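You operate a simulated robot arm through the tools that you are given. There is no shell and no other tool. Be economical: measure what you need, move in short steps, check, and stop when the job is done.

You run a simulated two-armed robot. Do the job below in one go: nothing can be reset, and whatever is moved stays where it is left.

## Task
Pick up the motor with the largest size on its label from the top of the side table with one hand, pass it to the other hand and put it on the top of the big carton. Set down upright: motor.

It is judged by the outcome, as a careful person would: the job done as asked, and still so three seconds after it is handed in. It fails if anything else is knocked over, pushed out of place, dropped, spilled or broken.

## Robot
Two 7-joint arms with two-finger parallel grippers on one trunk, on a base that drives. Base frame: it is fixed to the floor where the robot stands at the start and does not move with it; the origin is under the middle of the robot, x ahead of it, y to its left, z up. Units: m, degrees, N and s.
The left shoulder is at the start at [0.07, 0.188, 1.165], the right one opposite. With the tool pointing down near the work surface each hand reaches from about 0.3 to 0.8 m from the robot's upright axis, wherever it stands, measured 20 degrees to its own side. Places, roughly: top of the big carton [0.5, 0.8, 0.6]. Payload 3.91 kg a hand.
The TCP of each hand is the grasp point between the finger pads, 0.03 m short of the fingertips. In the tool frame z runs along the fingers and y along their closing line. The gripper opens to 0.11 m. The fingers are 0.02 m wide and 0.01 m thick; the gripper's body (0.048 by 0.112 m) begins 0.055 m behind the TCP.
Orientation is told as [roll, pitch, yaw] about the base's x, y, z axes, in that order, counted from this pose: with the fingers straight down and closing along the base's y, the tool's x points along the base's -x, its y along +y and its z along -z.

## Interface
- The arms move only by the tool send_rows. It takes "left_targets", "right_targets" or both (then of equal length, played together; a hand with none holds still); each is a list of rows, each a list of 6 numbers: the shift along the tool's x, y, z in m, then the turn, a rotation vector about the tool's x, y, z in degrees. In form: [[dx, dy, dz, wx, wy, wz], ...]. A call has 1 to 10 rows; each row shifts and turns the commanded pose from where the row before left it, along the tool's axes as they then stand. "left_gripper" and "right_gripper" are, for a hand that has rows, the opening, from 0 (shut) to 1 (fully open), set as the call begins (left out, the last holds). Each row takes 0.2 s and may step no farther than 0.05 m and 8.6 degrees from the row before; otherwise, or with a gripper value out of range, the whole call is refused. Where a pose cannot be reached the arm comes as near as it can. A force on the tool above 40 N (or 10 N above the force at the start of the call, whichever is more), or a blocked arm, ends the call early, and 0.2 s more pass. Each finger travels about 0.072 m/s and halts on what it meets, pressing with about 30 N; the grip force reading is that of the motor and also rises with nothing between the fingers. The clock runs only during rows and for 0.2 s after the last one: add rows that do not move to give the fingers time. It gives the time, the measured TCP pose, the force on the tool (base axes), the opening and the grip force at its end, in the units of the frame above (readings bear some noise), with the torque about the TCP (base axes, N m) and any sound that the robot's microphone picked up, and new pictures: "views" is both (left out), scene, wrist or none (wrist: the cameras of the hands that moved).
- Cameras (640 x 400 px; columns grow to the right, rows downward): "scene" is now at [0.1324, 0.0337, 1.3724]; the picture's right is [0.25, -0.97, 0.00], its down [-0.63, -0.17, -0.76] and it looks along [0.74, 0.19, -0.65] (base axes); focal length 293 px, centre (320, 200). "left" rides on the left gripper at [0.072, -0.017, -0.103] in its tool frame; the picture's right is [0.23, 0.97, 0.00], its down [-0.76, 0.18, -0.62] and it looks along [-0.61, 0.14, 0.78] (tool axes); focal length 222 px, centre (320, 200). "right" rides on the right gripper at [0.072, 0.017, -0.103] in its tool frame; the picture's right is [-0.23, 0.97, 0.00], its down [-0.76, -0.18, -0.62] and it looks along [-0.61, -0.14, 0.78] (tool axes); focal length 222 px, centre (320, 200). There is no depth. A picture from a camera that has moved, and an enlarged one, comes with that camera's place and axes in the base frame and with its lens. The place of the scene camera against the robot may be out by one fixed shift of up to 0.018 m in any direction.
- slide_trunk(by): slides the trunk up (or, below 0, down) by that many m; the arms and the scene camera ride with it, the base frame stays. It gives what a move gives, with no picture.
- base_move(legs): drives the robot by 1 to 6 legs, each [ahead, turn to the left] in m and degrees, along the robot's own axes; the way and the turn of a leg run together, so that a leg with both is an arc; at most 1.5 m and 180 degrees a leg. The arms and the cameras ride along, it lands a little off, and it stops where it bumps. It gives what a move gives, and a new picture of the scene camera.
- pan_tilt(pan, tilt): turns the head with the scene camera to pan (to the left, within 86 degrees either way) and tilt (down, from -29 to 69), counted from straight ahead of the robot. It gives what a move gives, and a new picture of the scene camera.
- inspect(camera, box): a new picture of the part [left, top, right, bottom] of that camera's present view, enlarged. It takes no simulated time.
- close_job(): hands the job in; it is judged then, once.

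Work in short steps. Places have to be worked out from the pictures, the camera data and where the tool is seen: move nearer, look again, correct. Check each grasp and each placing, and mend what went wrong. You have 120 turns and 260 pictures in all, those below and enlarged ones among them. Open the grippers and draw the arms clear of the work before you hand the job in, unless the task says otherwise; then end with one line.

The tools are called after ">>>" as a command line: name --argument value ..., lists and objects as JSON in quotes. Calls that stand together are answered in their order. send_rows: Moves the arms, as the interface text tells. Its arguments: {"type":"object","properties":{"left_targets":{"type":"array"},"left_gripper":{"type":"number"},"right_targets":{"type":"array"},"right_gripper":{"type":"number"},"views":{"type":"string","enum":["both","scene","wrist","none"]}},"required":[]} The other tools are called the same way: slide_trunk (by) slides the trunk up or down; base_move (legs) drives the base; pan_tilt (pan, tilt) turns the head that bears the scene camera; inspect (camera, box) takes an enlarged picture of a part of a camera's view; close_job () hands the job in.

At the start:

```text
time_s: 0.0
left_tcp_pos: [0.4598, 0.4607, 1.058]
left_tool_rot: [0.0, 0.0, 0.0]
left_ft_force: [-0.3, 0.0, 0.0]
left_moment: [0.03, -0.02, 0.01]
left_finger_gap: 0.1102
left_finger_force: 0.0
right_tcp_pos: [0.4551, 0.0285, 1.0081]
right_tool_rot: [0.1, 0.0, 0.0]
right_ft_force: [0.2, 0.6, 0.2]
right_moment: [-0.04, 0.0, 0.02]
right_finger_gap: 0.1098
right_finger_force: 0.0
trunk travel left (down, up): [-0.675, 0.265]
robot x, y, heading: [0.0018, 0.0008, 0.1]
head pan, tilt: [14.7, 40.4]
```

scene: 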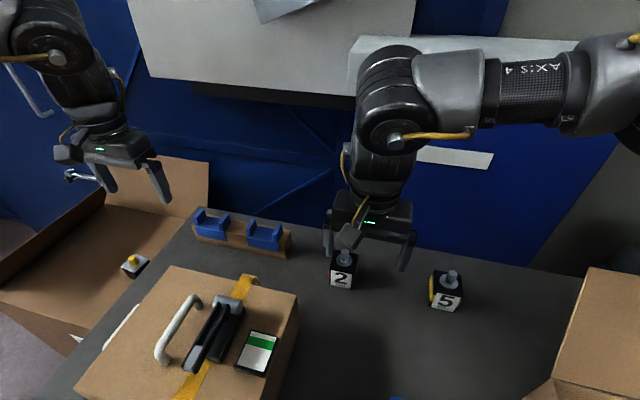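
right: 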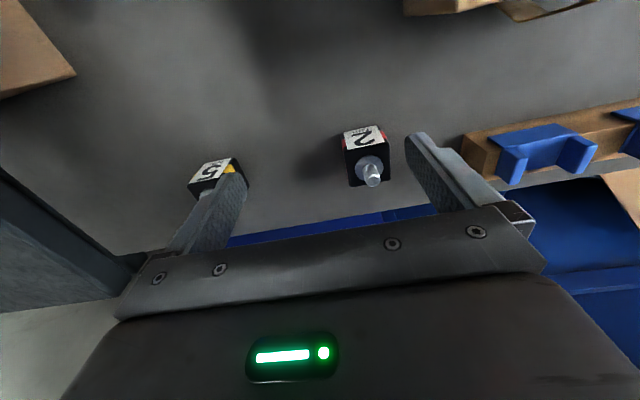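
left: 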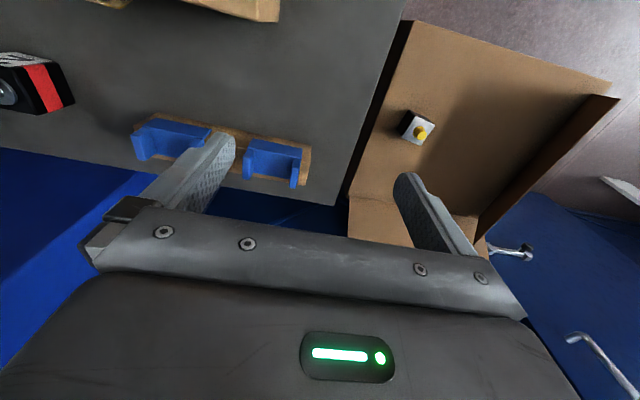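

The pictures show motors "2" and "5" on the workbench and the open carton at left. I need to know which surface is the side table, so I look around.

>>> pan_tilt --pan -60 --tilt 35

>>> pan_tilt --pan 75 --tilt 40

>>> pan_tilt --pan 0 --tilt 55

```text
time_s: 1.5
left_tcp_pos: [0.4597, 0.4611, 1.0578]
left_tool_rot: [0.0, 0.0, 0.0]
left_ft_force: [-0.5, 0.2, -0.3]
left_moment: [-0.01, 0.0, -0.01]
left_finger_gap: 0.1099
left_finger_force: 0.3
right_tcp_pos: [0.4569, 0.0277, 1.0081]
right_tool_rot: [0.0, 0.0, 0.0]
right_ft_force: [0.6, 0.1, 0.7]
right_moment: [-0.01, -0.01, 0.0]
right_finger_gap: 0.11
right_finger_force: 0.1
trunk travel left (down, up): [-0.675, 0.265]
robot x, y, heading: [-0.0021, -0.0004, 0.0]
head pan, tilt: [-60.0, 35.0]
camera scene: at [0.0945, -0.0641, 1.3805], right [-0.87, -0.5, 0.0], down [-0.29, 0.5, -0.82], along [0.41, -0.71, -0.57], focal length 293 px, centre (320, 200)
```

scene: 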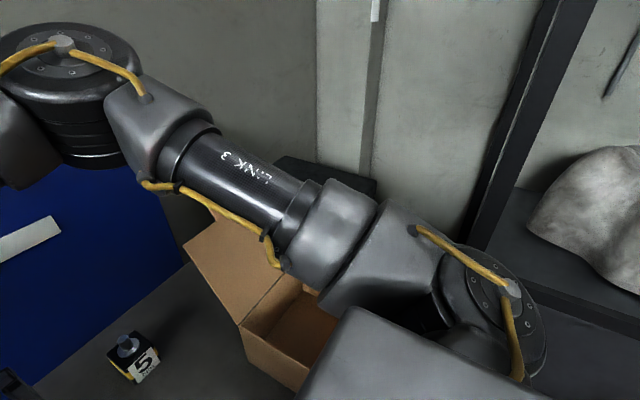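

```text
time_s: 3.6
left_tcp_pos: [0.4586, 0.4611, 1.0572]
left_tool_rot: [0.1, 0.0, 0.1]
left_ft_force: [0.1, -0.1, 0.0]
left_moment: [-0.03, -0.01, 0.05]
left_finger_gap: 0.1103
left_finger_force: 0.1
right_tcp_pos: [0.4561, 0.0278, 1.0069]
right_tool_rot: [0.0, 0.0, 0.0]
right_ft_force: [0.3, 0.0, -0.3]
right_moment: [-0.03, -0.01, 0.01]
right_finger_gap: 0.1103
right_finger_force: 0.0
trunk travel left (down, up): [-0.675, 0.265]
robot x, y, heading: [-0.0039, 0.003, 0.1]
head pan, tilt: [75.0, 40.0]
camera scene: at [0.0725, 0.0942, 1.373], right [0.97, -0.26, 0.0], down [-0.17, -0.62, -0.77], along [0.2, 0.74, -0.64], focal length 293 px, centre (320, 200)
```

scene: 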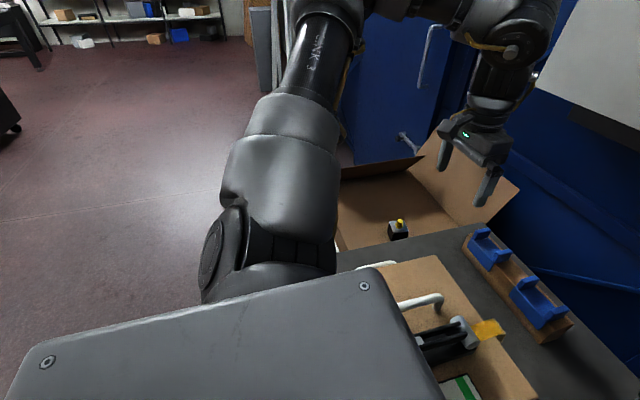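

```text
time_s: 5.1
left_tcp_pos: [0.4585, 0.461, 1.0586]
left_tool_rot: [-0.1, 0.0, 0.0]
left_ft_force: [0.6, -0.9, -0.2]
left_moment: [0.0, 0.03, -0.02]
left_finger_gap: 0.1096
left_finger_force: 0.1
right_tcp_pos: [0.4558, 0.029, 1.0094]
right_tool_rot: [0.0, 0.0, 0.0]
right_ft_force: [-0.2, -1.0, -0.2]
right_moment: [-0.04, 0.02, -0.01]
right_finger_gap: 0.1098
right_finger_force: 0.0
trunk travel left (down, up): [-0.675, 0.265]
robot x, y, heading: [-0.0031, -0.003, -0.1]
head pan, tilt: [0.0, 55.0]
camera scene: at [0.1225, 0.0122, 1.3523], right [0.0, -1.0, 0.0], down [-0.82, 0.0, -0.57], along [0.57, 0.0, -0.82], focal length 293 px, centre (320, 200)
```

scene: 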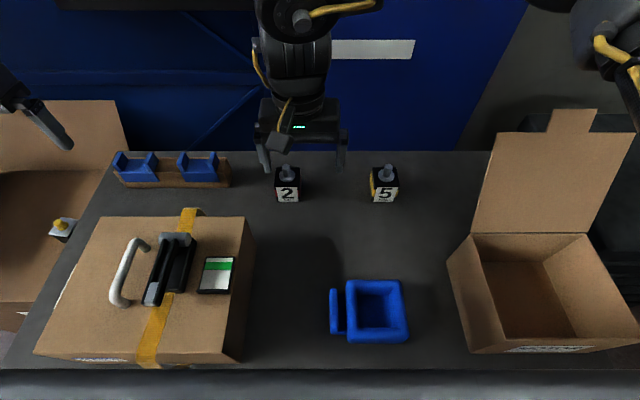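

Two motors on this table; I zoom on the labels and on the carton.

>>> inspect --camera "scene" --box '[250, 140, 430, 230]'

>>> inspect --camera "left" --box '[320, 20, 640, 260]'

>>> inspect --camera "right" --box '[160, 100, 420, 220]'

>>> pan_tilt --pan 45 --tilt 50

>>> pan_tilt --pan -86 --tilt 20

>>> pan_tilt --pan 86 --tilt 10

```text
3.56 times, centred on (340, 185) of scene
camera zoom: at [0.1225, 0.0122, 1.3523], right [0.0, -1.0, 0.0], down [-0.82, 0.0, -0.57], along [0.57, 0.0, -0.82], focal length 1041 px, centre (249, 253)
```

zoom: 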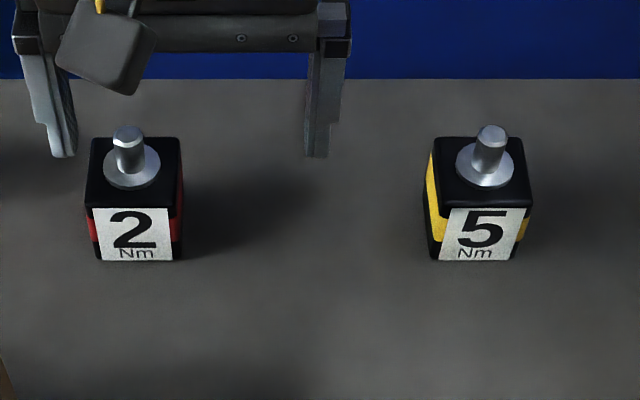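

```text
1.67 times, centred on (480, 140) of left
camera zoom: at [0.3875, 0.4442, 1.1608], right [-0.23, 0.97, 0.0], down [0.76, 0.18, 0.62], along [0.61, 0.14, -0.78], focal length 370 px, centre (53, 300)
```

zoom: 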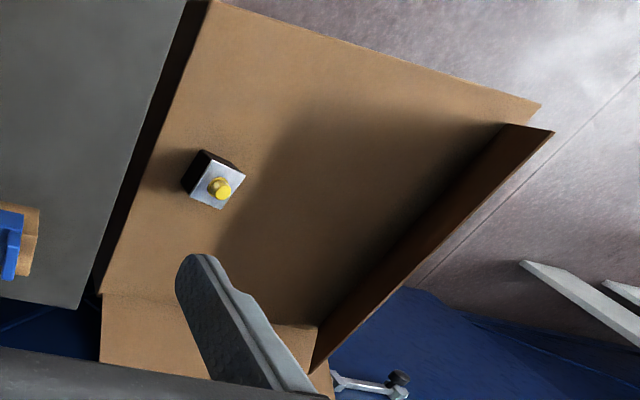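

```text
2.46 times, centred on (290, 160) of right
camera zoom: at [0.3833, 0.046, 1.1119], right [0.23, 0.97, 0.0], down [0.76, -0.18, 0.62], along [0.61, -0.14, -0.78], focal length 547 px, centre (394, 298)
```

zoom: 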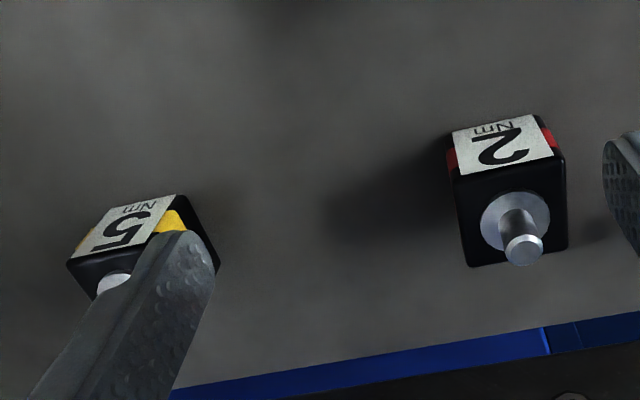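

```text
time_s: 6.2
left_tcp_pos: [0.4597, 0.4617, 1.0577]
left_tool_rot: [0.0, -0.1, -0.1]
left_ft_force: [-0.4, 0.2, -0.2]
left_moment: [0.02, 0.0, 0.01]
left_finger_gap: 0.11
left_finger_force: 0.0
right_tcp_pos: [0.456, 0.0281, 1.0085]
right_tool_rot: [0.1, 0.0, 0.0]
right_ft_force: [0.1, -0.3, 0.2]
right_moment: [0.02, 0.02, 0.01]
right_finger_gap: 0.11
right_finger_force: 0.0
trunk travel left (down, up): [-0.675, 0.265]
robot x, y, heading: [-0.0006, -0.0007, -0.2]
head pan, tilt: [45.0, 50.0]
camera scene: at [0.1049, 0.0665, 1.3588], right [0.71, -0.71, 0.0], down [-0.54, -0.54, -0.64], along [0.45, 0.45, -0.77], focal length 293 px, centre (320, 200)
```

scene: 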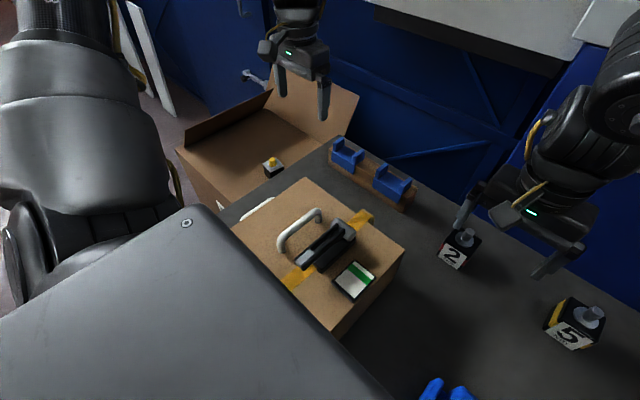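

```text
time_s: 8.3
left_tcp_pos: [0.4594, 0.4623, 1.0577]
left_tool_rot: [0.0, 0.1, 0.0]
left_ft_force: [-1.0, -0.6, -0.4]
left_moment: [-0.02, 0.03, 0.04]
left_finger_gap: 0.1101
left_finger_force: 0.0
right_tcp_pos: [0.4557, 0.0287, 1.0078]
right_tool_rot: [0.0, 0.0, 0.0]
right_ft_force: [0.1, -0.3, -0.2]
right_moment: [0.02, -0.01, 0.03]
right_finger_gap: 0.1101
right_finger_force: 0.0
trunk travel left (down, up): [-0.675, 0.265]
robot x, y, heading: [-0.0012, 0.0036, 0.3]
head pan, tilt: [-85.9, 20.0]
camera scene: at [0.0571, -0.0808, 1.4044], right [-1.0, -0.07, 0.0], down [-0.02, 0.34, -0.94], along [0.07, -0.94, -0.34], focal length 293 px, centre (320, 200)
```

scene: 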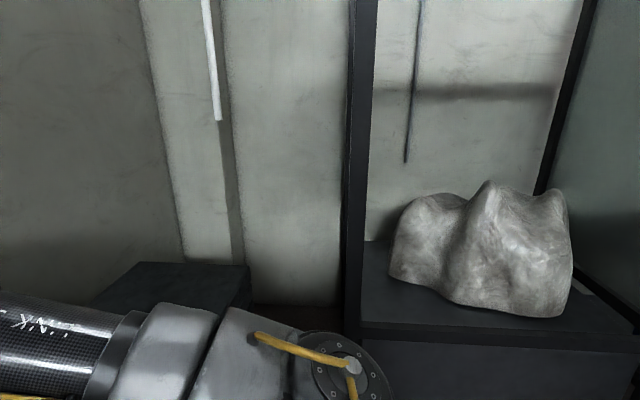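

```text
time_s: 10.9
left_tcp_pos: [0.4589, 0.4612, 1.059]
left_tool_rot: [0.0, 0.1, 0.0]
left_ft_force: [0.6, 0.0, 0.0]
left_moment: [-0.04, -0.01, 0.05]
left_finger_gap: 0.11
left_finger_force: 0.0
right_tcp_pos: [0.4561, 0.0283, 1.0072]
right_tool_rot: [0.0, 0.0, -0.1]
right_ft_force: [-0.6, 0.6, 0.3]
right_moment: [0.01, -0.01, -0.03]
right_finger_gap: 0.11
right_finger_force: 0.0
trunk travel left (down, up): [-0.675, 0.265]
robot x, y, heading: [0.0008, 0.0012, -0.1]
head pan, tilt: [85.9, 10.0]
camera scene: at [0.0571, 0.1049, 1.4206], right [1.0, -0.07, 0.0], down [-0.01, -0.17, -0.98], along [0.07, 0.98, -0.17], focal length 293 px, centre (320, 200)
```

scene: 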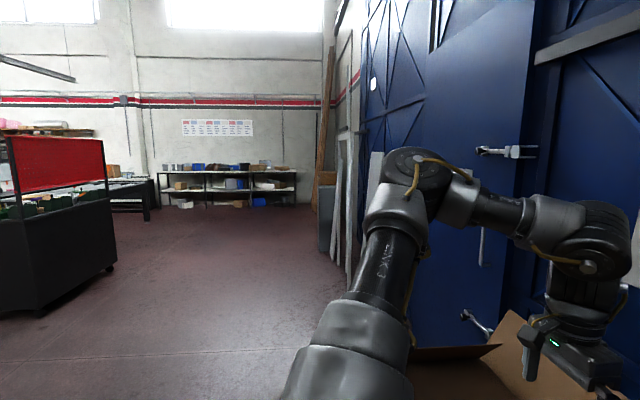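

The labels read 2 Nm and 5 Nm. Before choosing, I raise the trunk to look for motors hidden behind the cartons and measure positions from above.

>>> slide_trunk --by 0.25

>>> pan_tilt --pan 35 --tilt 60

>>> pan_tilt --pan -25 --tilt 58

```text
time_s: 13.5
left_tcp_pos: [0.4591, 0.4612, 1.3074]
left_tool_rot: [0.0, -0.1, -0.1]
left_ft_force: [0.2, 0.7, 0.3]
left_moment: [0.01, 0.01, 0.01]
left_finger_gap: 0.11
left_finger_force: 0.0
right_tcp_pos: [0.4572, 0.0295, 1.258]
right_tool_rot: [0.1, 0.0, 0.0]
right_ft_force: [-0.6, 0.1, 0.0]
right_moment: [-0.02, 0.01, 0.04]
right_finger_gap: 0.11
right_finger_force: 0.1
trunk travel left (down, up): [-0.925, 0.015]
robot x, y, heading: [0.0015, -0.0004, 0.1]
head pan, tilt: [85.9, 10.0]
```

```text
time_s: 14.7
left_tcp_pos: [0.4593, 0.4613, 1.3075]
left_tool_rot: [-0.1, -0.1, -0.1]
left_ft_force: [0.8, 0.9, 0.0]
left_moment: [0.02, -0.05, 0.01]
left_finger_gap: 0.1097
left_finger_force: 0.0
right_tcp_pos: [0.4549, 0.0286, 1.2583]
right_tool_rot: [0.0, 0.0, 0.0]
right_ft_force: [0.6, 0.8, -0.7]
right_moment: [-0.01, -0.01, 0.0]
right_finger_gap: 0.1103
right_finger_force: 0.1
trunk travel left (down, up): [-0.925, 0.015]
robot x, y, heading: [0.0019, -0.0024, -0.1]
head pan, tilt: [35.0, 60.0]
camera scene: at [0.105, 0.0505, 1.5963], right [0.57, -0.82, 0.0], down [-0.71, -0.5, -0.5], along [0.41, 0.29, -0.87], focal length 293 px, centre (320, 200)
```

scene: 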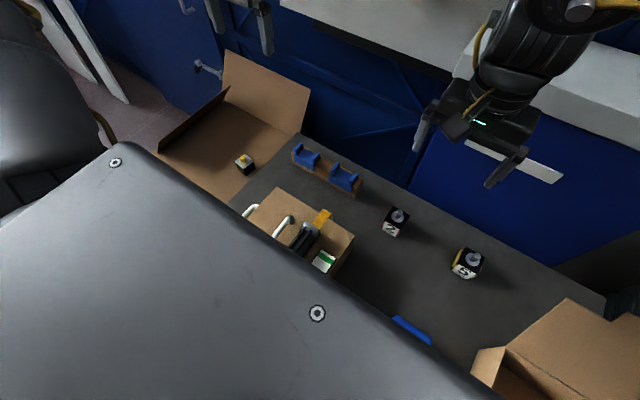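

```text
time_s: 16.0
left_tcp_pos: [0.4592, 0.4615, 1.308]
left_tool_rot: [0.0, 0.0, 0.0]
left_ft_force: [-0.4, -0.4, -0.3]
left_moment: [0.0, 0.0, 0.02]
left_finger_gap: 0.1098
left_finger_force: 0.1
right_tcp_pos: [0.4558, 0.0297, 1.257]
right_tool_rot: [0.1, 0.0, 0.0]
right_ft_force: [0.1, 0.1, -0.3]
right_moment: [-0.02, -0.01, -0.02]
right_finger_gap: 0.1099
right_finger_force: 0.0
trunk travel left (down, up): [-0.925, 0.015]
robot x, y, heading: [0.0015, -0.0039, -0.1]
head pan, tilt: [-25.0, 58.0]
camera scene: at [0.1129, -0.0169, 1.5986], right [-0.42, -0.91, 0.0], down [-0.77, 0.36, -0.53], along [0.48, -0.22, -0.85], focal length 293 px, centre (320, 200)
```

scene: 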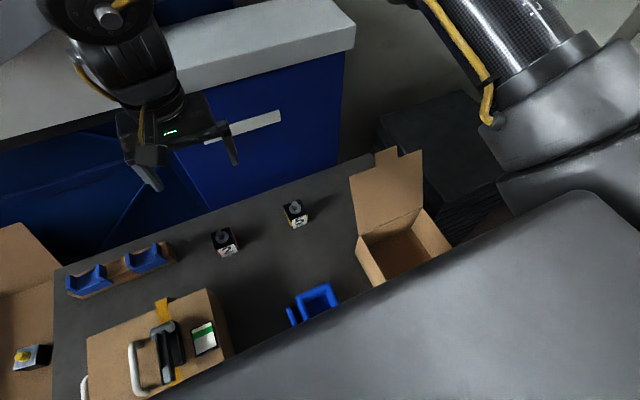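

There's a grey-topped thing beyond; I check what is on it, and the left of the closed carton.

>>> pan_tilt --pan 0 --tilt 15

>>> pan_tilt --pan 10 --tilt 65

>>> send_rows --left_targets '[[0, 0, 0, 0, 0, 0]]' --right_targets '[[0, 0, 0, 0, 0, 0]]' --views "wrist"

```text
time_s: 17.1
left_tcp_pos: [0.4586, 0.4614, 1.309]
left_tool_rot: [0.0, -0.1, -0.1]
left_ft_force: [-1.2, -0.4, 0.5]
left_moment: [0.01, 0.02, -0.01]
left_finger_gap: 0.1098
left_finger_force: 0.0
right_tcp_pos: [0.4562, 0.0289, 1.2581]
right_tool_rot: [0.1, 0.0, -0.1]
right_ft_force: [0.2, 0.1, -0.6]
right_moment: [0.0, -0.01, -0.02]
right_finger_gap: 0.1101
right_finger_force: 0.0
trunk travel left (down, up): [-0.925, 0.015]
robot x, y, heading: [-0.0028, -0.0012, 0.0]
head pan, tilt: [0.0, 15.0]
camera scene: at [0.1438, 0.0121, 1.6624], right [0.0, -1.0, 0.0], down [-0.26, 0.0, -0.97], along [0.97, 0.0, -0.26], focal length 293 px, centre (320, 200)
```

scene: 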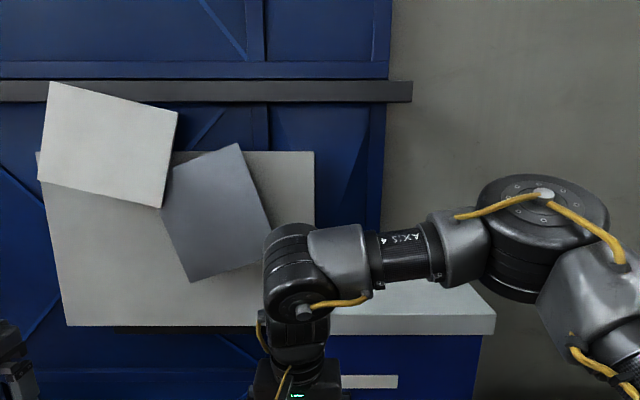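

```text
time_s: 18.3
left_tcp_pos: [0.4599, 0.4629, 1.3074]
left_tool_rot: [0.0, -0.1, -0.1]
left_ft_force: [0.2, 0.2, 0.3]
left_moment: [-0.04, -0.04, 0.0]
left_finger_gap: 0.1097
left_finger_force: 0.0
right_tcp_pos: [0.4567, 0.0293, 1.2582]
right_tool_rot: [0.0, 0.0, 0.0]
right_ft_force: [-0.2, -0.5, -0.1]
right_moment: [0.02, 0.01, -0.02]
right_finger_gap: 0.1099
right_finger_force: 0.0
trunk travel left (down, up): [-0.925, 0.015]
robot x, y, heading: [0.001, -0.0014, -0.1]
head pan, tilt: [10.0, 65.0]
camera scene: at [0.1103, 0.0227, 1.5907], right [0.17, -0.98, 0.0], down [-0.89, -0.16, -0.42], along [0.42, 0.07, -0.91], focal length 293 px, centre (320, 200)
```

scene: 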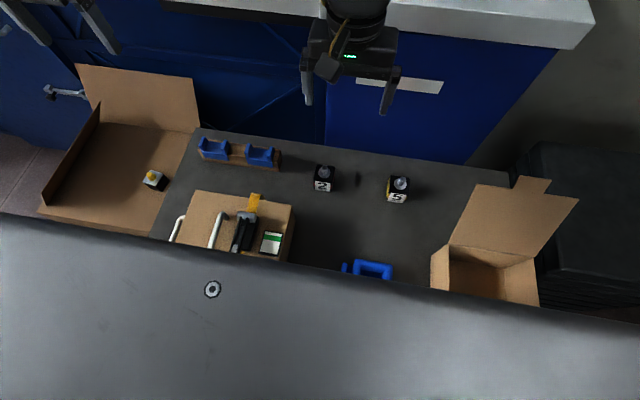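

```text
time_s: 18.7
left_tcp_pos: [0.4588, 0.461, 1.3085]
left_tool_rot: [0.0, 0.0, -0.1]
left_ft_force: [0.4, 0.1, 0.0]
left_moment: [0.02, 0.02, 0.02]
left_finger_gap: 0.1101
left_finger_force: 0.0
right_tcp_pos: [0.4549, 0.0277, 1.2586]
right_tool_rot: [0.0, 0.1, 0.0]
right_ft_force: [1.1, -0.8, -0.8]
right_moment: [-0.01, 0.03, 0.0]
right_finger_gap: 0.1099
right_finger_force: 0.0
trunk travel left (down, up): [-0.925, 0.015]
robot x, y, heading: [0.0007, -0.0017, -0.0]
head pan, tilt: [10.0, 65.0]
camera right: at [0.3833, 0.046, 1.3619], right [0.23, 0.97, 0.0], down [0.76, -0.18, 0.62], along [0.61, -0.14, -0.78], focal length 222 px, centre (320, 200)
camera left: at [0.3875, 0.4442, 1.4108], right [-0.23, 0.97, 0.0], down [0.76, 0.18, 0.62], along [0.61, 0.14, -0.78], focal length 222 px, centre (320, 200)
```

right: 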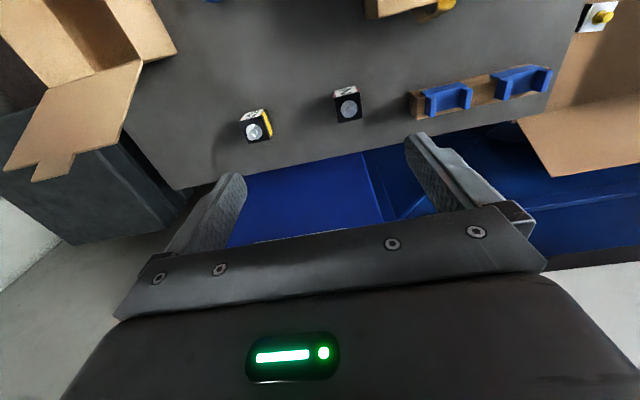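
left: 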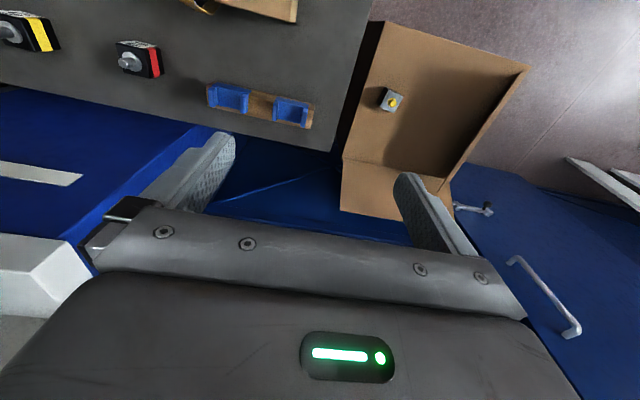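

The only motors on the table are 2 Nm and 5 Nm; 5 Nm is the target, at about (0.53, -0.15). I bring the right hand over it and start yawing so that the fingers close along x, leaving ±y free for the left hand.

>>> send_rows --right_targets '[[-0.019, -0.045, 0, 0, 0, 0], [-0.019, -0.045, 0, 0, 0, 0], [-0.019, -0.045, 0, 0, 0, 0], [-0.018, -0.045, 0, 0, 0, 0], [0, 0, 0, 0, 0, -8.2], [0, 0, 0, 0, 0, -8.2], [0, 0, 0, 0, 0, -8.2], [0, 0, 0, 0, 0, -8.2], [0, 0, 0, 0, 0, -8.2]]' --right_gripper 1 --views "none"

>>> send_rows --right_targets '[[0, 0, 0, 0, 0, -8.2], [0, 0, 0, 0, 0, -8.2], [0, 0, 0, 0, 0, -8.2], [0, 0, 0, 0, 0, -8.2], [0, 0, 0, 0, 0, -8.2], [0, 0, 0, 0, 0, -8]]' --views "both"

```text
time_s: 20.7
left_tcp_pos: [0.4577, 0.4602, 1.3082]
left_tool_rot: [0.1, 0.0, 0.1]
left_ft_force: [0.5, 0.4, -0.4]
left_moment: [-0.01, -0.02, 0.01]
left_finger_gap: 0.1102
left_finger_force: 0.1
right_tcp_pos: [0.3867, 0.0085, 1.2856]
right_tool_rot: [3.4, -1.9, 32.8]
right_ft_force: [0.4, 0.1, 0.7]
right_moment: [-0.01, 0.02, -0.01]
right_finger_gap: 0.1098
right_finger_force: 0.0
right hand out of reach, approached as far as the arm can: row 4, 5, 6, 7, 8, 9
trunk travel left (down, up): [-0.925, 0.015]
robot x, y, heading: [0.0019, 0.0005, 0.3]
head pan, tilt: [10.0, 65.0]
```

```text
time_s: 22.1
left_tcp_pos: [0.4595, 0.4618, 1.308]
left_tool_rot: [0.0, 0.0, 0.1]
left_ft_force: [1.2, -0.1, -0.3]
left_moment: [0.0, 0.0, -0.01]
left_finger_gap: 0.1099
left_finger_force: 0.0
right_tcp_pos: [0.3866, 0.0124, 1.2876]
right_tool_rot: [3.3, -2.3, 33.3]
right_ft_force: [0.3, -0.2, -0.7]
right_moment: [-0.01, -0.02, 0.0]
right_finger_gap: 0.1098
right_finger_force: 0.1
right hand out of reach, approached as far as the arm can: row 1, 2, 3, 4, 5, 6
trunk travel left (down, up): [-0.925, 0.015]
robot x, y, heading: [-0.0033, 0.0033, 0.2]
head pan, tilt: [10.0, 65.0]
camera scene: at [0.1103, 0.0226, 1.5907], right [0.17, -0.98, 0.0], down [-0.89, -0.16, -0.42], along [0.42, 0.07, -0.91], focal length 293 px, centre (320, 200)
camera right: at [0.3165, -0.02, 1.3891], right [-0.34, 0.94, 0.06], down [0.73, 0.23, 0.64], along [0.59, 0.27, -0.77], focal length 222 px, centre (320, 200)
```

scene: 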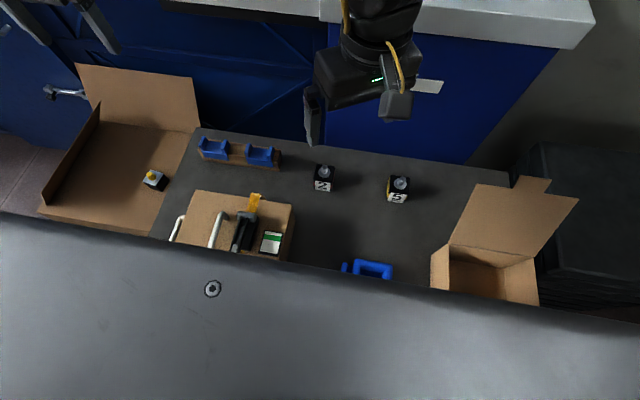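
right: 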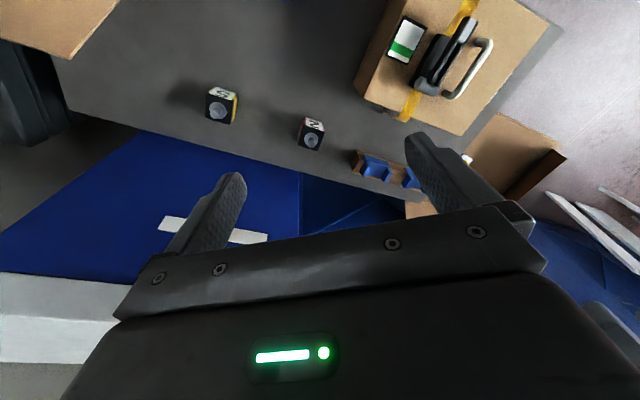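

Out of reach at this height; lower (relative to the shoulder) the arm reaches farther. I move the hand down along its tool axis and check.

>>> send_rows --right_targets '[[0, 0, 0.04, 0, 0, 0], [0, 0, 0.04, 0, 0, 0], [0, 0, 0.04, 0, 0, 0], [0, 0, 0.04, 0, 0, 0], [0, 0, 0.04, 0, 0, 0]]' --views "none"

```text
time_s: 23.5
left_tcp_pos: [0.4591, 0.4611, 1.3075]
left_tool_rot: [-0.1, 0.0, 0.0]
left_ft_force: [0.7, 0.4, -0.4]
left_moment: [0.03, 0.02, 0.03]
left_finger_gap: 0.11
left_finger_force: 0.1
right_tcp_pos: [0.3874, 0.0194, 1.2599]
right_tool_rot: [3.8, -3.6, 31.9]
right_ft_force: [-0.7, 0.3, -0.6]
right_moment: [0.03, 0.02, 0.0]
right_finger_gap: 0.1098
right_finger_force: 0.1
right hand out of reach, approached as far as the arm can: row 1, 2, 3, 4, 5
trunk travel left (down, up): [-0.925, 0.015]
robot x, y, heading: [-0.0027, 0.0015, 0.3]
head pan, tilt: [10.0, 65.0]
stopped in row 5 (right hand): the arm was blocked; the commanded pose is now the measured one
```

The commanded pose is now the measured one; I unwind the yaw toward zero and level the tool, then test the other yaw direction.

>>> send_rows --right_targets '[[0, 0, 0, 0, 0, 8], [0, 0, 0, 0, 0, 8], [0, 0, 0, 0, 0, 8], [0, 0, 0, 0, 0, 8], [0, 0, 0.03, 0, 0, 0], [0, 0, 0.03, 0, 0, 0]]' --views "none"

```text
time_s: 24.9
left_tcp_pos: [0.4617, 0.4618, 1.3073]
left_tool_rot: [0.0, 0.1, -0.1]
left_ft_force: [0.9, 0.5, -0.1]
left_moment: [-0.01, 0.03, 0.02]
left_finger_gap: 0.1101
left_finger_force: 0.1
right_tcp_pos: [0.3889, 0.0252, 1.196]
right_tool_rot: [4.6, -1.0, 0.1]
right_ft_force: [-0.2, -0.8, -0.5]
right_moment: [-0.02, 0.01, 0.01]
right_finger_gap: 0.1101
right_finger_force: 0.1
trunk travel left (down, up): [-0.925, 0.015]
robot x, y, heading: [0.0059, -0.0007, 0.1]
head pan, tilt: [10.0, 65.0]
```

Unwound. Level the tool, go down to about z = 1.0 and over to the motor.

>>> send_rows --right_targets '[[0, 0, 0.04, 4.6, 1, 0], [0, 0, 0.045, 0, 0, 0], [0, 0, 0.045, 0, 0, 0], [0, 0, 0.045, 0, 0, 0], [-0.025, -0.035, 0.01, 0, 0, 0], [-0.025, -0.035, 0, 0, 0, 0], [-0.025, -0.035, 0, 0, 0, 0], [-0.025, -0.035, 0, 0, 0, 0], [-0.025, -0.035, 0, 0, 0, 0]]' --views "wrist"

```text
time_s: 26.9
left_tcp_pos: [0.4589, 0.4595, 1.3089]
left_tool_rot: [0.0, 0.0, 0.0]
left_ft_force: [-0.8, -0.3, 0.5]
left_moment: [0.0, 0.0, 0.05]
left_finger_gap: 0.1097
left_finger_force: 0.0
right_tcp_pos: [0.4796, -0.1063, 1.0225]
right_tool_rot: [0.1, -0.2, 0.0]
right_ft_force: [0.1, -0.5, -0.2]
right_moment: [-0.01, 0.01, 0.0]
right_finger_gap: 0.11
right_finger_force: 0.3
right hand out of reach, approached as far as the arm can: row 8, 9
trunk travel left (down, up): [-0.925, 0.015]
robot x, y, heading: [-0.0006, -0.0008, 0.2]
head pan, tilt: [10.0, 65.0]
camera right: at [0.4059, -0.0908, 1.1259], right [0.23, 0.97, 0.0], down [0.76, -0.18, 0.63], along [0.61, -0.14, -0.78], focal length 222 px, centre (320, 200)
```

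right: 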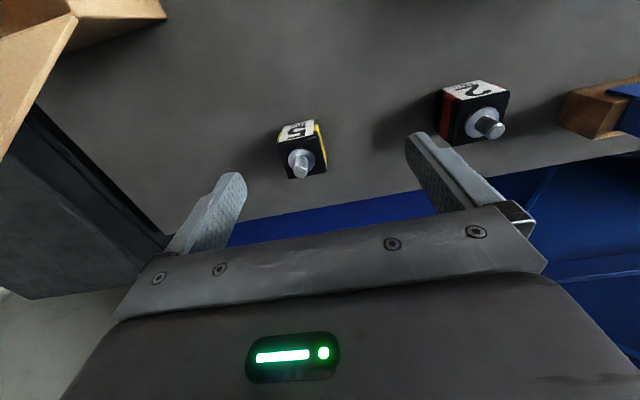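

Reach failed again toward the right at yaw 0, suggesting a wrist limit on the positive side. I turn the yaw negative in place to test that direction.

>>> send_rows --right_targets '[[0, 0, 0, 0, 0, 8.2], [0, 0, 0, 0, 0, 8.2], [0, 0, 0, 0, 0, 8.2], [0, 0, 0, 0, 0, 8.2], [0, 0, 0, 0, 0, 8.2], [0, 0, 0, 0, 0, 8.2], [0, 0, 0, 0, 0, 8.2], [0, 0, 0, 0, 0, 8.2], [0, 0, 0, 0, 0, 8.2], [0, 0, 0, 0, 0, 8.2]]' --views "none"

```text
time_s: 29.1
left_tcp_pos: [0.4602, 0.4611, 1.3091]
left_tool_rot: [0.0, 0.0, 0.0]
left_ft_force: [-0.4, 0.3, -1.0]
left_moment: [0.01, 0.01, 0.0]
left_finger_gap: 0.1098
left_finger_force: 0.0
right_tcp_pos: [0.4794, -0.1078, 1.0256]
right_tool_rot: [0.1, 0.2, -81.8]
right_ft_force: [-0.3, 1.4, 0.3]
right_moment: [-0.01, -0.01, 0.0]
right_finger_gap: 0.1099
right_finger_force: 0.1
trunk travel left (down, up): [-0.925, 0.015]
robot x, y, heading: [0.0015, 0.0042, 0.0]
head pan, tilt: [10.0, 65.0]
```

Negative yaw works. I finish to about -90 and move over the motor; tool x is now base +y, tool y base +x.

>>> send_rows --right_targets '[[0, 0, 0, 0, 0, 8.2], [-0.02, 0.025, 0, 0, 0, 0], [-0.018, 0.025, 0, 0, 0, 0]]' --views "both"

```text
time_s: 29.9
left_tcp_pos: [0.4599, 0.4612, 1.3069]
left_tool_rot: [0.0, 0.0, 0.0]
left_ft_force: [0.5, 0.0, 1.0]
left_moment: [0.0, 0.02, 0.02]
left_finger_gap: 0.1099
left_finger_force: 0.0
right_tcp_pos: [0.5308, -0.1474, 1.0231]
right_tool_rot: [0.0, 0.2, -90.1]
right_ft_force: [0.3, -0.5, 0.7]
right_moment: [0.01, 0.01, 0.01]
right_finger_gap: 0.1098
right_finger_force: 0.1
trunk travel left (down, up): [-0.925, 0.015]
robot x, y, heading: [-0.0002, 0.0006, -0.1]
head pan, tilt: [10.0, 65.0]
camera scene: at [0.1111, 0.0214, 1.5906], right [0.17, -0.98, 0.0], down [-0.89, -0.16, -0.42], along [0.42, 0.07, -0.91], focal length 293 px, centre (320, 200)
camera right: at [0.5475, -0.0737, 1.1278], right [0.97, -0.23, 0.0], down [-0.18, -0.76, 0.62], along [-0.14, -0.6, -0.78], focal length 222 px, centre (320, 200)
```

scene: 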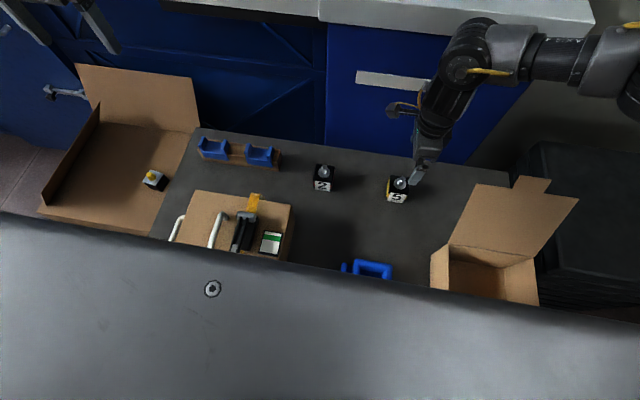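
right: 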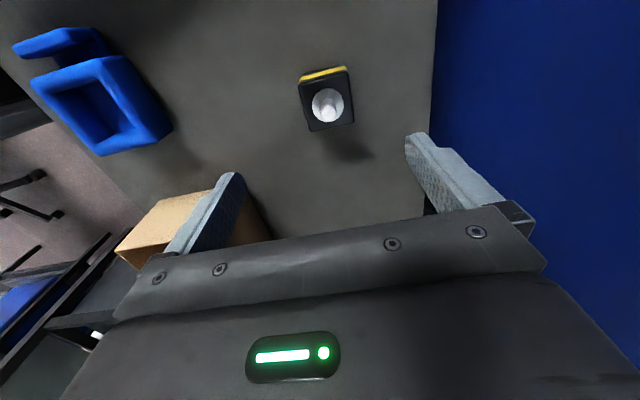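

Nearly over the motor; zoom on it to measure place and yaw.

>>> inspect --camera "right" --box '[270, 50, 390, 150]'

>>> inspect --camera "scene" --box '[350, 150, 450, 230]'

```text
4.00 times, centred on (330, 100) of right
camera zoom: at [0.5475, -0.0737, 1.1278], right [0.97, -0.23, 0.0], down [-0.18, -0.76, 0.62], along [-0.14, -0.6, -0.78], focal length 888 px, centre (280, 600)
```

zoom: 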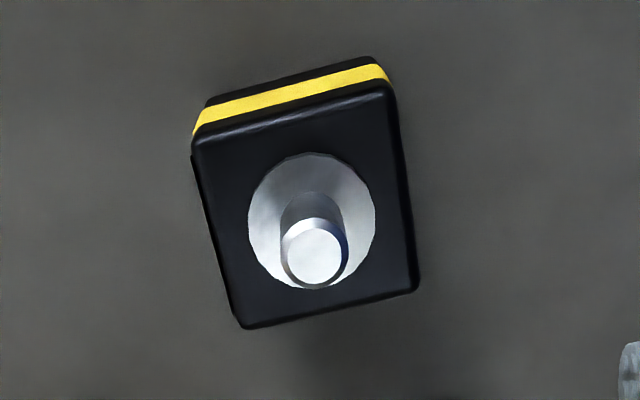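

```text
5.00 times, centred on (400, 190) of scene
camera zoom: at [0.1111, 0.0214, 1.5906], right [0.17, -0.98, 0.0], down [-0.89, -0.16, -0.42], along [0.42, 0.07, -0.91], focal length 1464 px, centre (-80, 250)
```

zoom: 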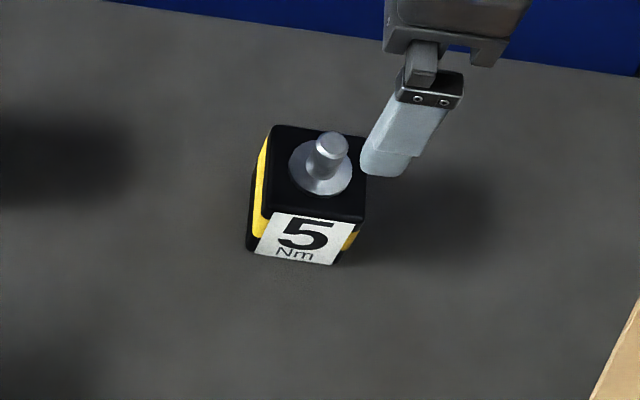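

Motor body is ~0.056 m square, aligned with the axes, centre about (0.5395, -0.148), top ≈0.85. I descend to z≈0.92 and look again.

>>> send_rows --right_targets '[[-0.001, 0.009, 0.03, 0, 0, 0], [0, 0, 0.035, 0, 0, 0], [0, 0, 0.035, 0, 0, 0]]' --views "both"

```text
time_s: 30.7
left_tcp_pos: [0.4595, 0.4625, 1.3072]
left_tool_rot: [0.0, 0.0, 0.0]
left_ft_force: [0.1, 0.8, -0.2]
left_moment: [0.0, -0.02, 0.01]
left_finger_gap: 0.1099
left_finger_force: 0.0
right_tcp_pos: [0.5395, -0.146, 0.9261]
right_tool_rot: [0.2, 0.2, -90.0]
right_ft_force: [0.1, -0.7, -0.5]
right_moment: [-0.02, -0.01, -0.01]
right_finger_gap: 0.1102
right_finger_force: 0.0
trunk travel left (down, up): [-0.925, 0.015]
robot x, y, heading: [0.0026, 0.0003, 0.2]
head pan, tilt: [10.0, 65.0]
camera scene: at [0.1102, 0.0227, 1.5907], right [0.17, -0.98, 0.0], down [-0.89, -0.16, -0.42], along [0.42, 0.07, -0.91], focal length 293 px, centre (320, 200)
camera right: at [0.556, -0.0739, 1.029], right [0.97, -0.23, 0.0], down [-0.18, -0.76, 0.62], along [-0.14, -0.6, -0.78], focal length 222 px, centre (320, 200)
```

scene: 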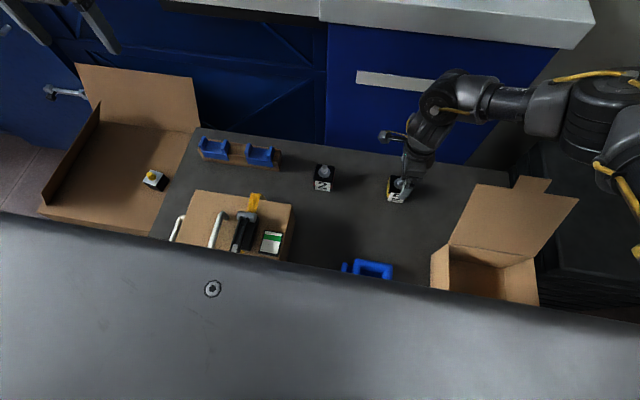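
right: 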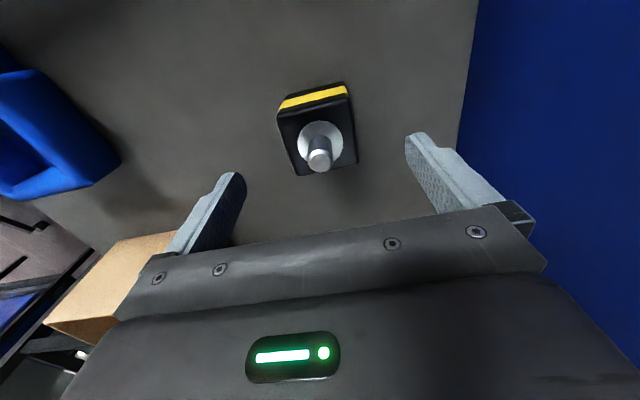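

Triangulation gives centre (0.5395, -0.1487), body top z≈0.853. Correct by -3 mm in y and descend to z≈0.842.

>>> send_rows --right_targets '[[-0.0027, 0, 0.03, 0, 0, 0], [0, 0, 0.03, 0, 0, 0], [0, 0, 0.024, 0, 0, 0]]' --views "both"

```text
time_s: 31.5
left_tcp_pos: [0.4584, 0.4622, 1.3081]
left_tool_rot: [-0.1, 0.0, -0.1]
left_ft_force: [0.5, -0.2, 0.1]
left_moment: [0.02, -0.01, -0.01]
left_finger_gap: 0.11
left_finger_force: 0.1
right_tcp_pos: [0.5381, -0.1479, 0.8387]
right_tool_rot: [0.2, 0.1, -89.8]
right_ft_force: [-0.6, 0.6, -0.2]
right_moment: [0.02, -0.01, 0.03]
right_finger_gap: 0.1099
right_finger_force: 0.0
trunk travel left (down, up): [-0.925, 0.015]
robot x, y, heading: [-0.0008, 0.0034, -0.1]
head pan, tilt: [10.0, 65.0]
camera scene: at [0.1102, 0.0231, 1.5907], right [0.17, -0.98, 0.0], down [-0.89, -0.16, -0.42], along [0.42, 0.07, -0.91], focal length 293 px, centre (320, 200)
camera right: at [0.5553, -0.0754, 0.944], right [0.97, -0.23, 0.0], down [-0.18, -0.76, 0.62], along [-0.14, -0.61, -0.78], focal length 222 px, centre (320, 200)
```

scene: 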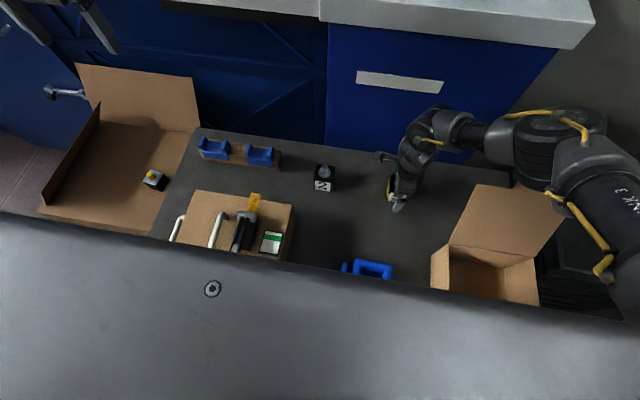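
right: 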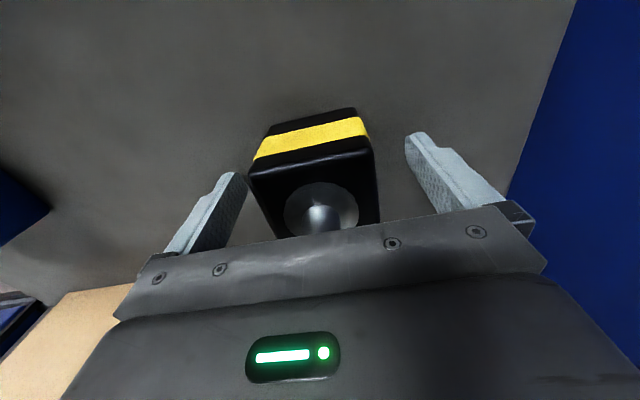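

Motor sits between the fingers. Close the grip.

>>> send_rows --right_targets '[[0, 0, 0, 0, 0, 0], [0, 0, 0, 0, 0, 0], [0, 0, 0, 0, 0, 0], [0, 0, 0, 0, 0, 0], [0, 0, 0, 0, 0, 0]]' --right_gripper 0 --views "none"

>>> send_rows --right_targets '[[0, 0, -0.02, 0, 0, 0], [0, 0, -0.03, 0, 0, 0], [0, 0, -0.04, 0, 0, 0]]' --views "both"

```text
time_s: 32.7
left_tcp_pos: [0.4594, 0.4619, 1.3085]
left_tool_rot: [0.0, 0.0, 0.1]
left_ft_force: [0.4, 0.5, 0.3]
left_moment: [0.0, 0.01, -0.02]
left_finger_gap: 0.1102
left_finger_force: 0.1
right_tcp_pos: [0.5396, -0.1479, 0.8396]
right_tool_rot: [0.0, 0.2, -90.1]
right_ft_force: [1.2, 0.3, 0.5]
right_moment: [-0.04, 0.03, 0.01]
right_finger_gap: 0.057
right_finger_force: 29.7
trunk travel left (down, up): [-0.925, 0.015]
robot x, y, heading: [0.0005, -0.0005, 0.2]
head pan, tilt: [10.0, 65.0]
```

```text
time_s: 33.5
left_tcp_pos: [0.4591, 0.4607, 1.3084]
left_tool_rot: [0.0, 0.0, 0.1]
left_ft_force: [0.7, 0.1, -0.2]
left_moment: [0.02, -0.03, 0.01]
left_finger_gap: 0.1099
left_finger_force: 0.1
right_tcp_pos: [0.537, -0.1486, 0.9305]
right_tool_rot: [0.0, 0.1, -90.0]
right_ft_force: [-0.1, -0.7, -5.1]
right_moment: [0.01, -0.02, -0.02]
right_finger_gap: 0.0572
right_finger_force: 29.9
trunk travel left (down, up): [-0.925, 0.015]
robot x, y, heading: [0.0018, 0.0029, 0.0]
head pan, tilt: [10.0, 65.0]
camera scene: at [0.1101, 0.0225, 1.5906], right [0.17, -0.98, 0.0], down [-0.89, -0.16, -0.42], along [0.42, 0.07, -0.91], focal length 293 px, centre (320, 200)
camera right: at [0.5542, -0.0761, 1.0352], right [0.97, -0.23, 0.0], down [-0.18, -0.76, 0.62], along [-0.14, -0.61, -0.78], focal length 222 px, centre (320, 200)
```

scene: 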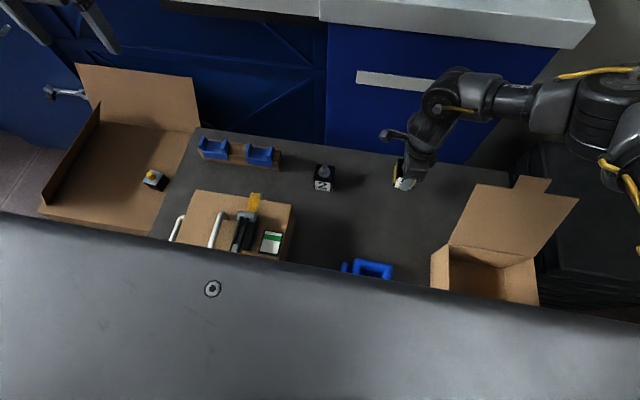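
right: 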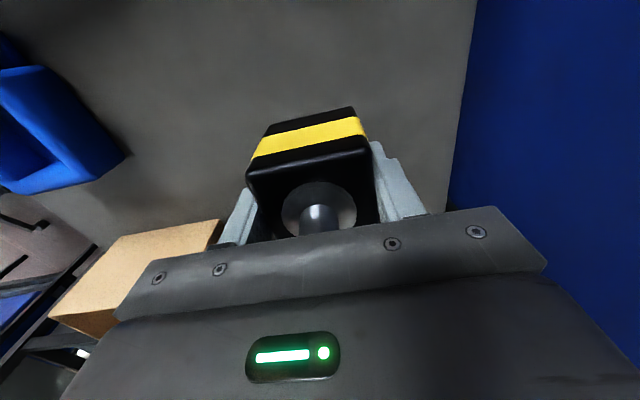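

Motor is held (gap 0.057, ~0.5 kg). Lift it to z≈1.13 while the left hand starts pitching forward.

>>> send_rows --right_targets '[[0, 0, -0.04, 0, 0, 0], [0, 0, -0.04, 0, 0, 0], [0, 0, -0.04, 0, 0, 0], [0, 0, -0.04, 0, 0, 0], [0, 0, -0.04, 0, 0, 0], [0, 0, 0, 0, 0, 0], [0, 0, 0, 0, 0, 0], [0, 0, 0, 0, 0, 0]]' --left_targets '[[0, 0, 0, 0, -8, 0], [0, 0, 0, 0, -8, 0], [0, 0, 0, 0, -8, 0], [0, 0, 0, 0, -8, 0], [0, 0, 0, 0, -8, 0], [0, 0, 0, 0, -8, 0], [0, 0, 0, 0, -8, 0], [0, 0, 0, 0, -8, 0]]' --views "none"

```text
time_s: 35.3
left_tcp_pos: [0.4612, 0.463, 1.3079]
left_tool_rot: [0.1, -64.1, -0.1]
left_ft_force: [0.0, 0.6, -0.6]
left_moment: [0.0, 0.02, -0.03]
left_finger_gap: 0.1099
left_finger_force: 0.1
right_tcp_pos: [0.5366, -0.1507, 1.1308]
right_tool_rot: [0.1, 0.1, -90.0]
right_ft_force: [0.2, 0.1, -5.0]
right_moment: [-0.03, 0.01, -0.01]
right_finger_gap: 0.0569
right_finger_force: 30.2
trunk travel left (down, up): [-0.925, 0.015]
robot x, y, heading: [0.0016, -0.0026, 0.1]
head pan, tilt: [10.0, 65.0]
```

Both poses reachable. Next: bring the motor toward the middle (y≈0.08, z≈1.17) and finish the left pitch to -70°, moving the left hand down and nearer but still behind and to the side.

>>> send_rows --right_targets '[[0, 0, 0, 0, 0, 0], [0.038, 0.002, -0.008, 0, 0, 0], [0.038, 0.002, -0.008, 0, 0, 0], [0.038, 0.002, -0.008, 0, 0, 0], [0.038, 0.002, -0.008, 0, 0, 0], [0.038, 0.002, -0.008, 0, 0, 0], [0.038, 0.002, 0, 0, 0, 0]]' --left_targets '[[0, 0, 0, 0, -5.9, 0], [0.028, -0.025, -0.007, 0, 0, 0], [0.028, -0.025, -0.007, 0, 0, 0], [0.028, -0.025, -0.007, 0, 0, 0], [0.028, -0.025, -0.007, 0, 0, 0], [0.028, -0.025, -0.007, 0, 0, 0], [0, 0, 0, 0, 0, 0]]' --views "both"

>>> pan_tilt --pan 15 --tilt 40

```text
time_s: 36.9
left_tcp_pos: [0.4497, 0.4575, 1.2888]
left_tool_rot: [1.5, -70.0, -1.0]
left_ft_force: [1.1, 0.1, -1.3]
left_moment: [-0.01, 0.0, -0.02]
left_finger_gap: 0.11
left_finger_force: 0.0
left hand out of reach, approached as far as the arm can: row 2, 3, 4, 5, 6
right_tcp_pos: [0.5494, 0.0845, 1.1654]
right_tool_rot: [0.0, 0.0, -90.1]
right_ft_force: [0.7, 1.1, -4.1]
right_moment: [-0.04, 0.05, -0.01]
right_finger_gap: 0.0565
right_finger_force: 30.6
trunk travel left (down, up): [-0.925, 0.015]
robot x, y, heading: [0.0, 0.0005, -0.1]
head pan, tilt: [10.0, 65.0]
camera scene: at [0.1117, 0.0267, 1.5905], right [0.17, -0.98, 0.0], down [-0.89, -0.16, -0.42], along [0.42, 0.07, -0.91], focal length 293 px, centre (320, 200)
camera right: at [0.5661, 0.1582, 1.2703], right [0.97, -0.23, 0.0], down [-0.18, -0.76, 0.62], along [-0.14, -0.61, -0.78], focal length 222 px, centre (320, 200)
camera left: at [0.3282, 0.4402, 1.2557], right [-0.08, 0.98, -0.21], down [-0.33, 0.17, 0.93], along [0.94, 0.14, 0.31], focal length 222 px, centre (320, 200)
```

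scene: 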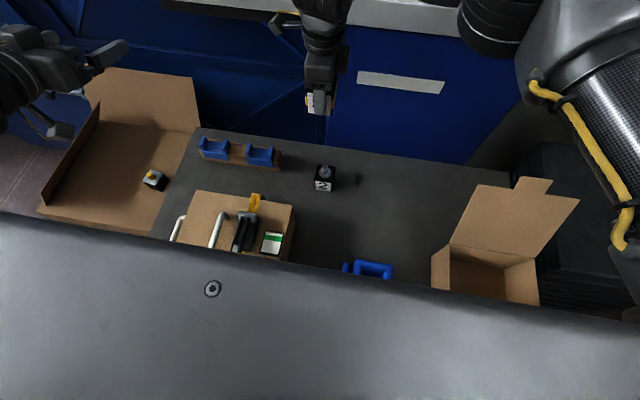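
right: 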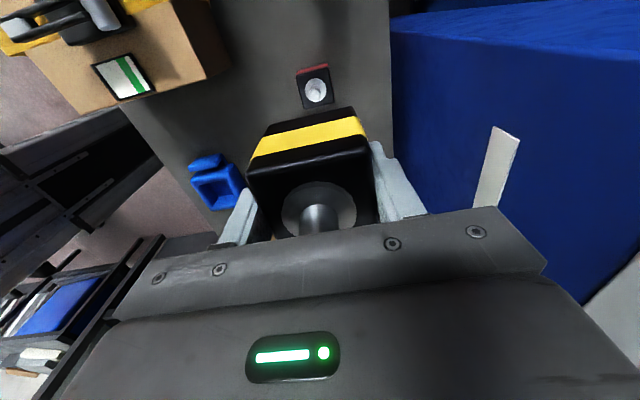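
left: 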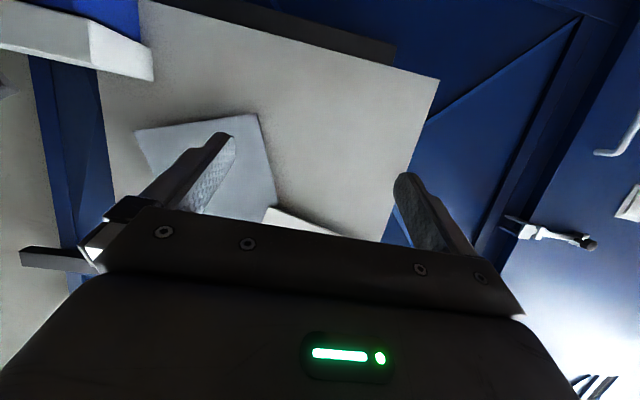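

```text
time_s: 37.8
left_tcp_pos: [0.4479, 0.4538, 1.2898]
left_tool_rot: [1.8, -70.2, -1.4]
left_ft_force: [-0.1, -0.3, 0.3]
left_moment: [0.01, 0.0, 0.01]
left_finger_gap: 0.1099
left_finger_force: 0.1
right_tcp_pos: [0.5492, 0.0811, 1.1663]
right_tool_rot: [0.0, 0.2, -90.1]
right_ft_force: [0.3, -1.1, -4.7]
right_moment: [0.01, 0.01, 0.0]
right_finger_gap: 0.0571
right_finger_force: 29.8
trunk travel left (down, up): [-0.925, 0.015]
robot x, y, heading: [0.0001, 0.0002, 0.1]
head pan, tilt: [15.0, 40.0]
camera scene: at [0.133, 0.0334, 1.6229], right [0.26, -0.97, 0.0], down [-0.62, -0.17, -0.77], along [0.74, 0.2, -0.64], focal length 293 px, centre (320, 200)
```

scene: 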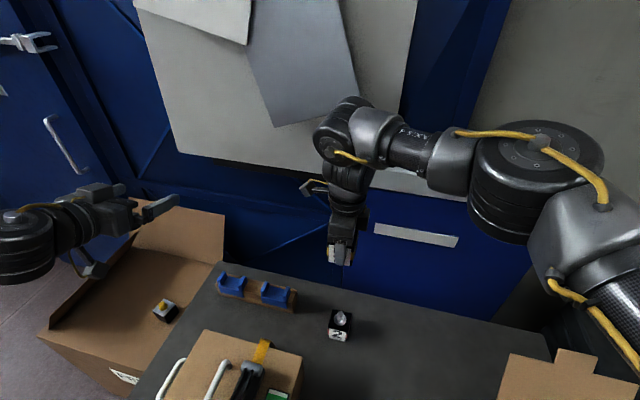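

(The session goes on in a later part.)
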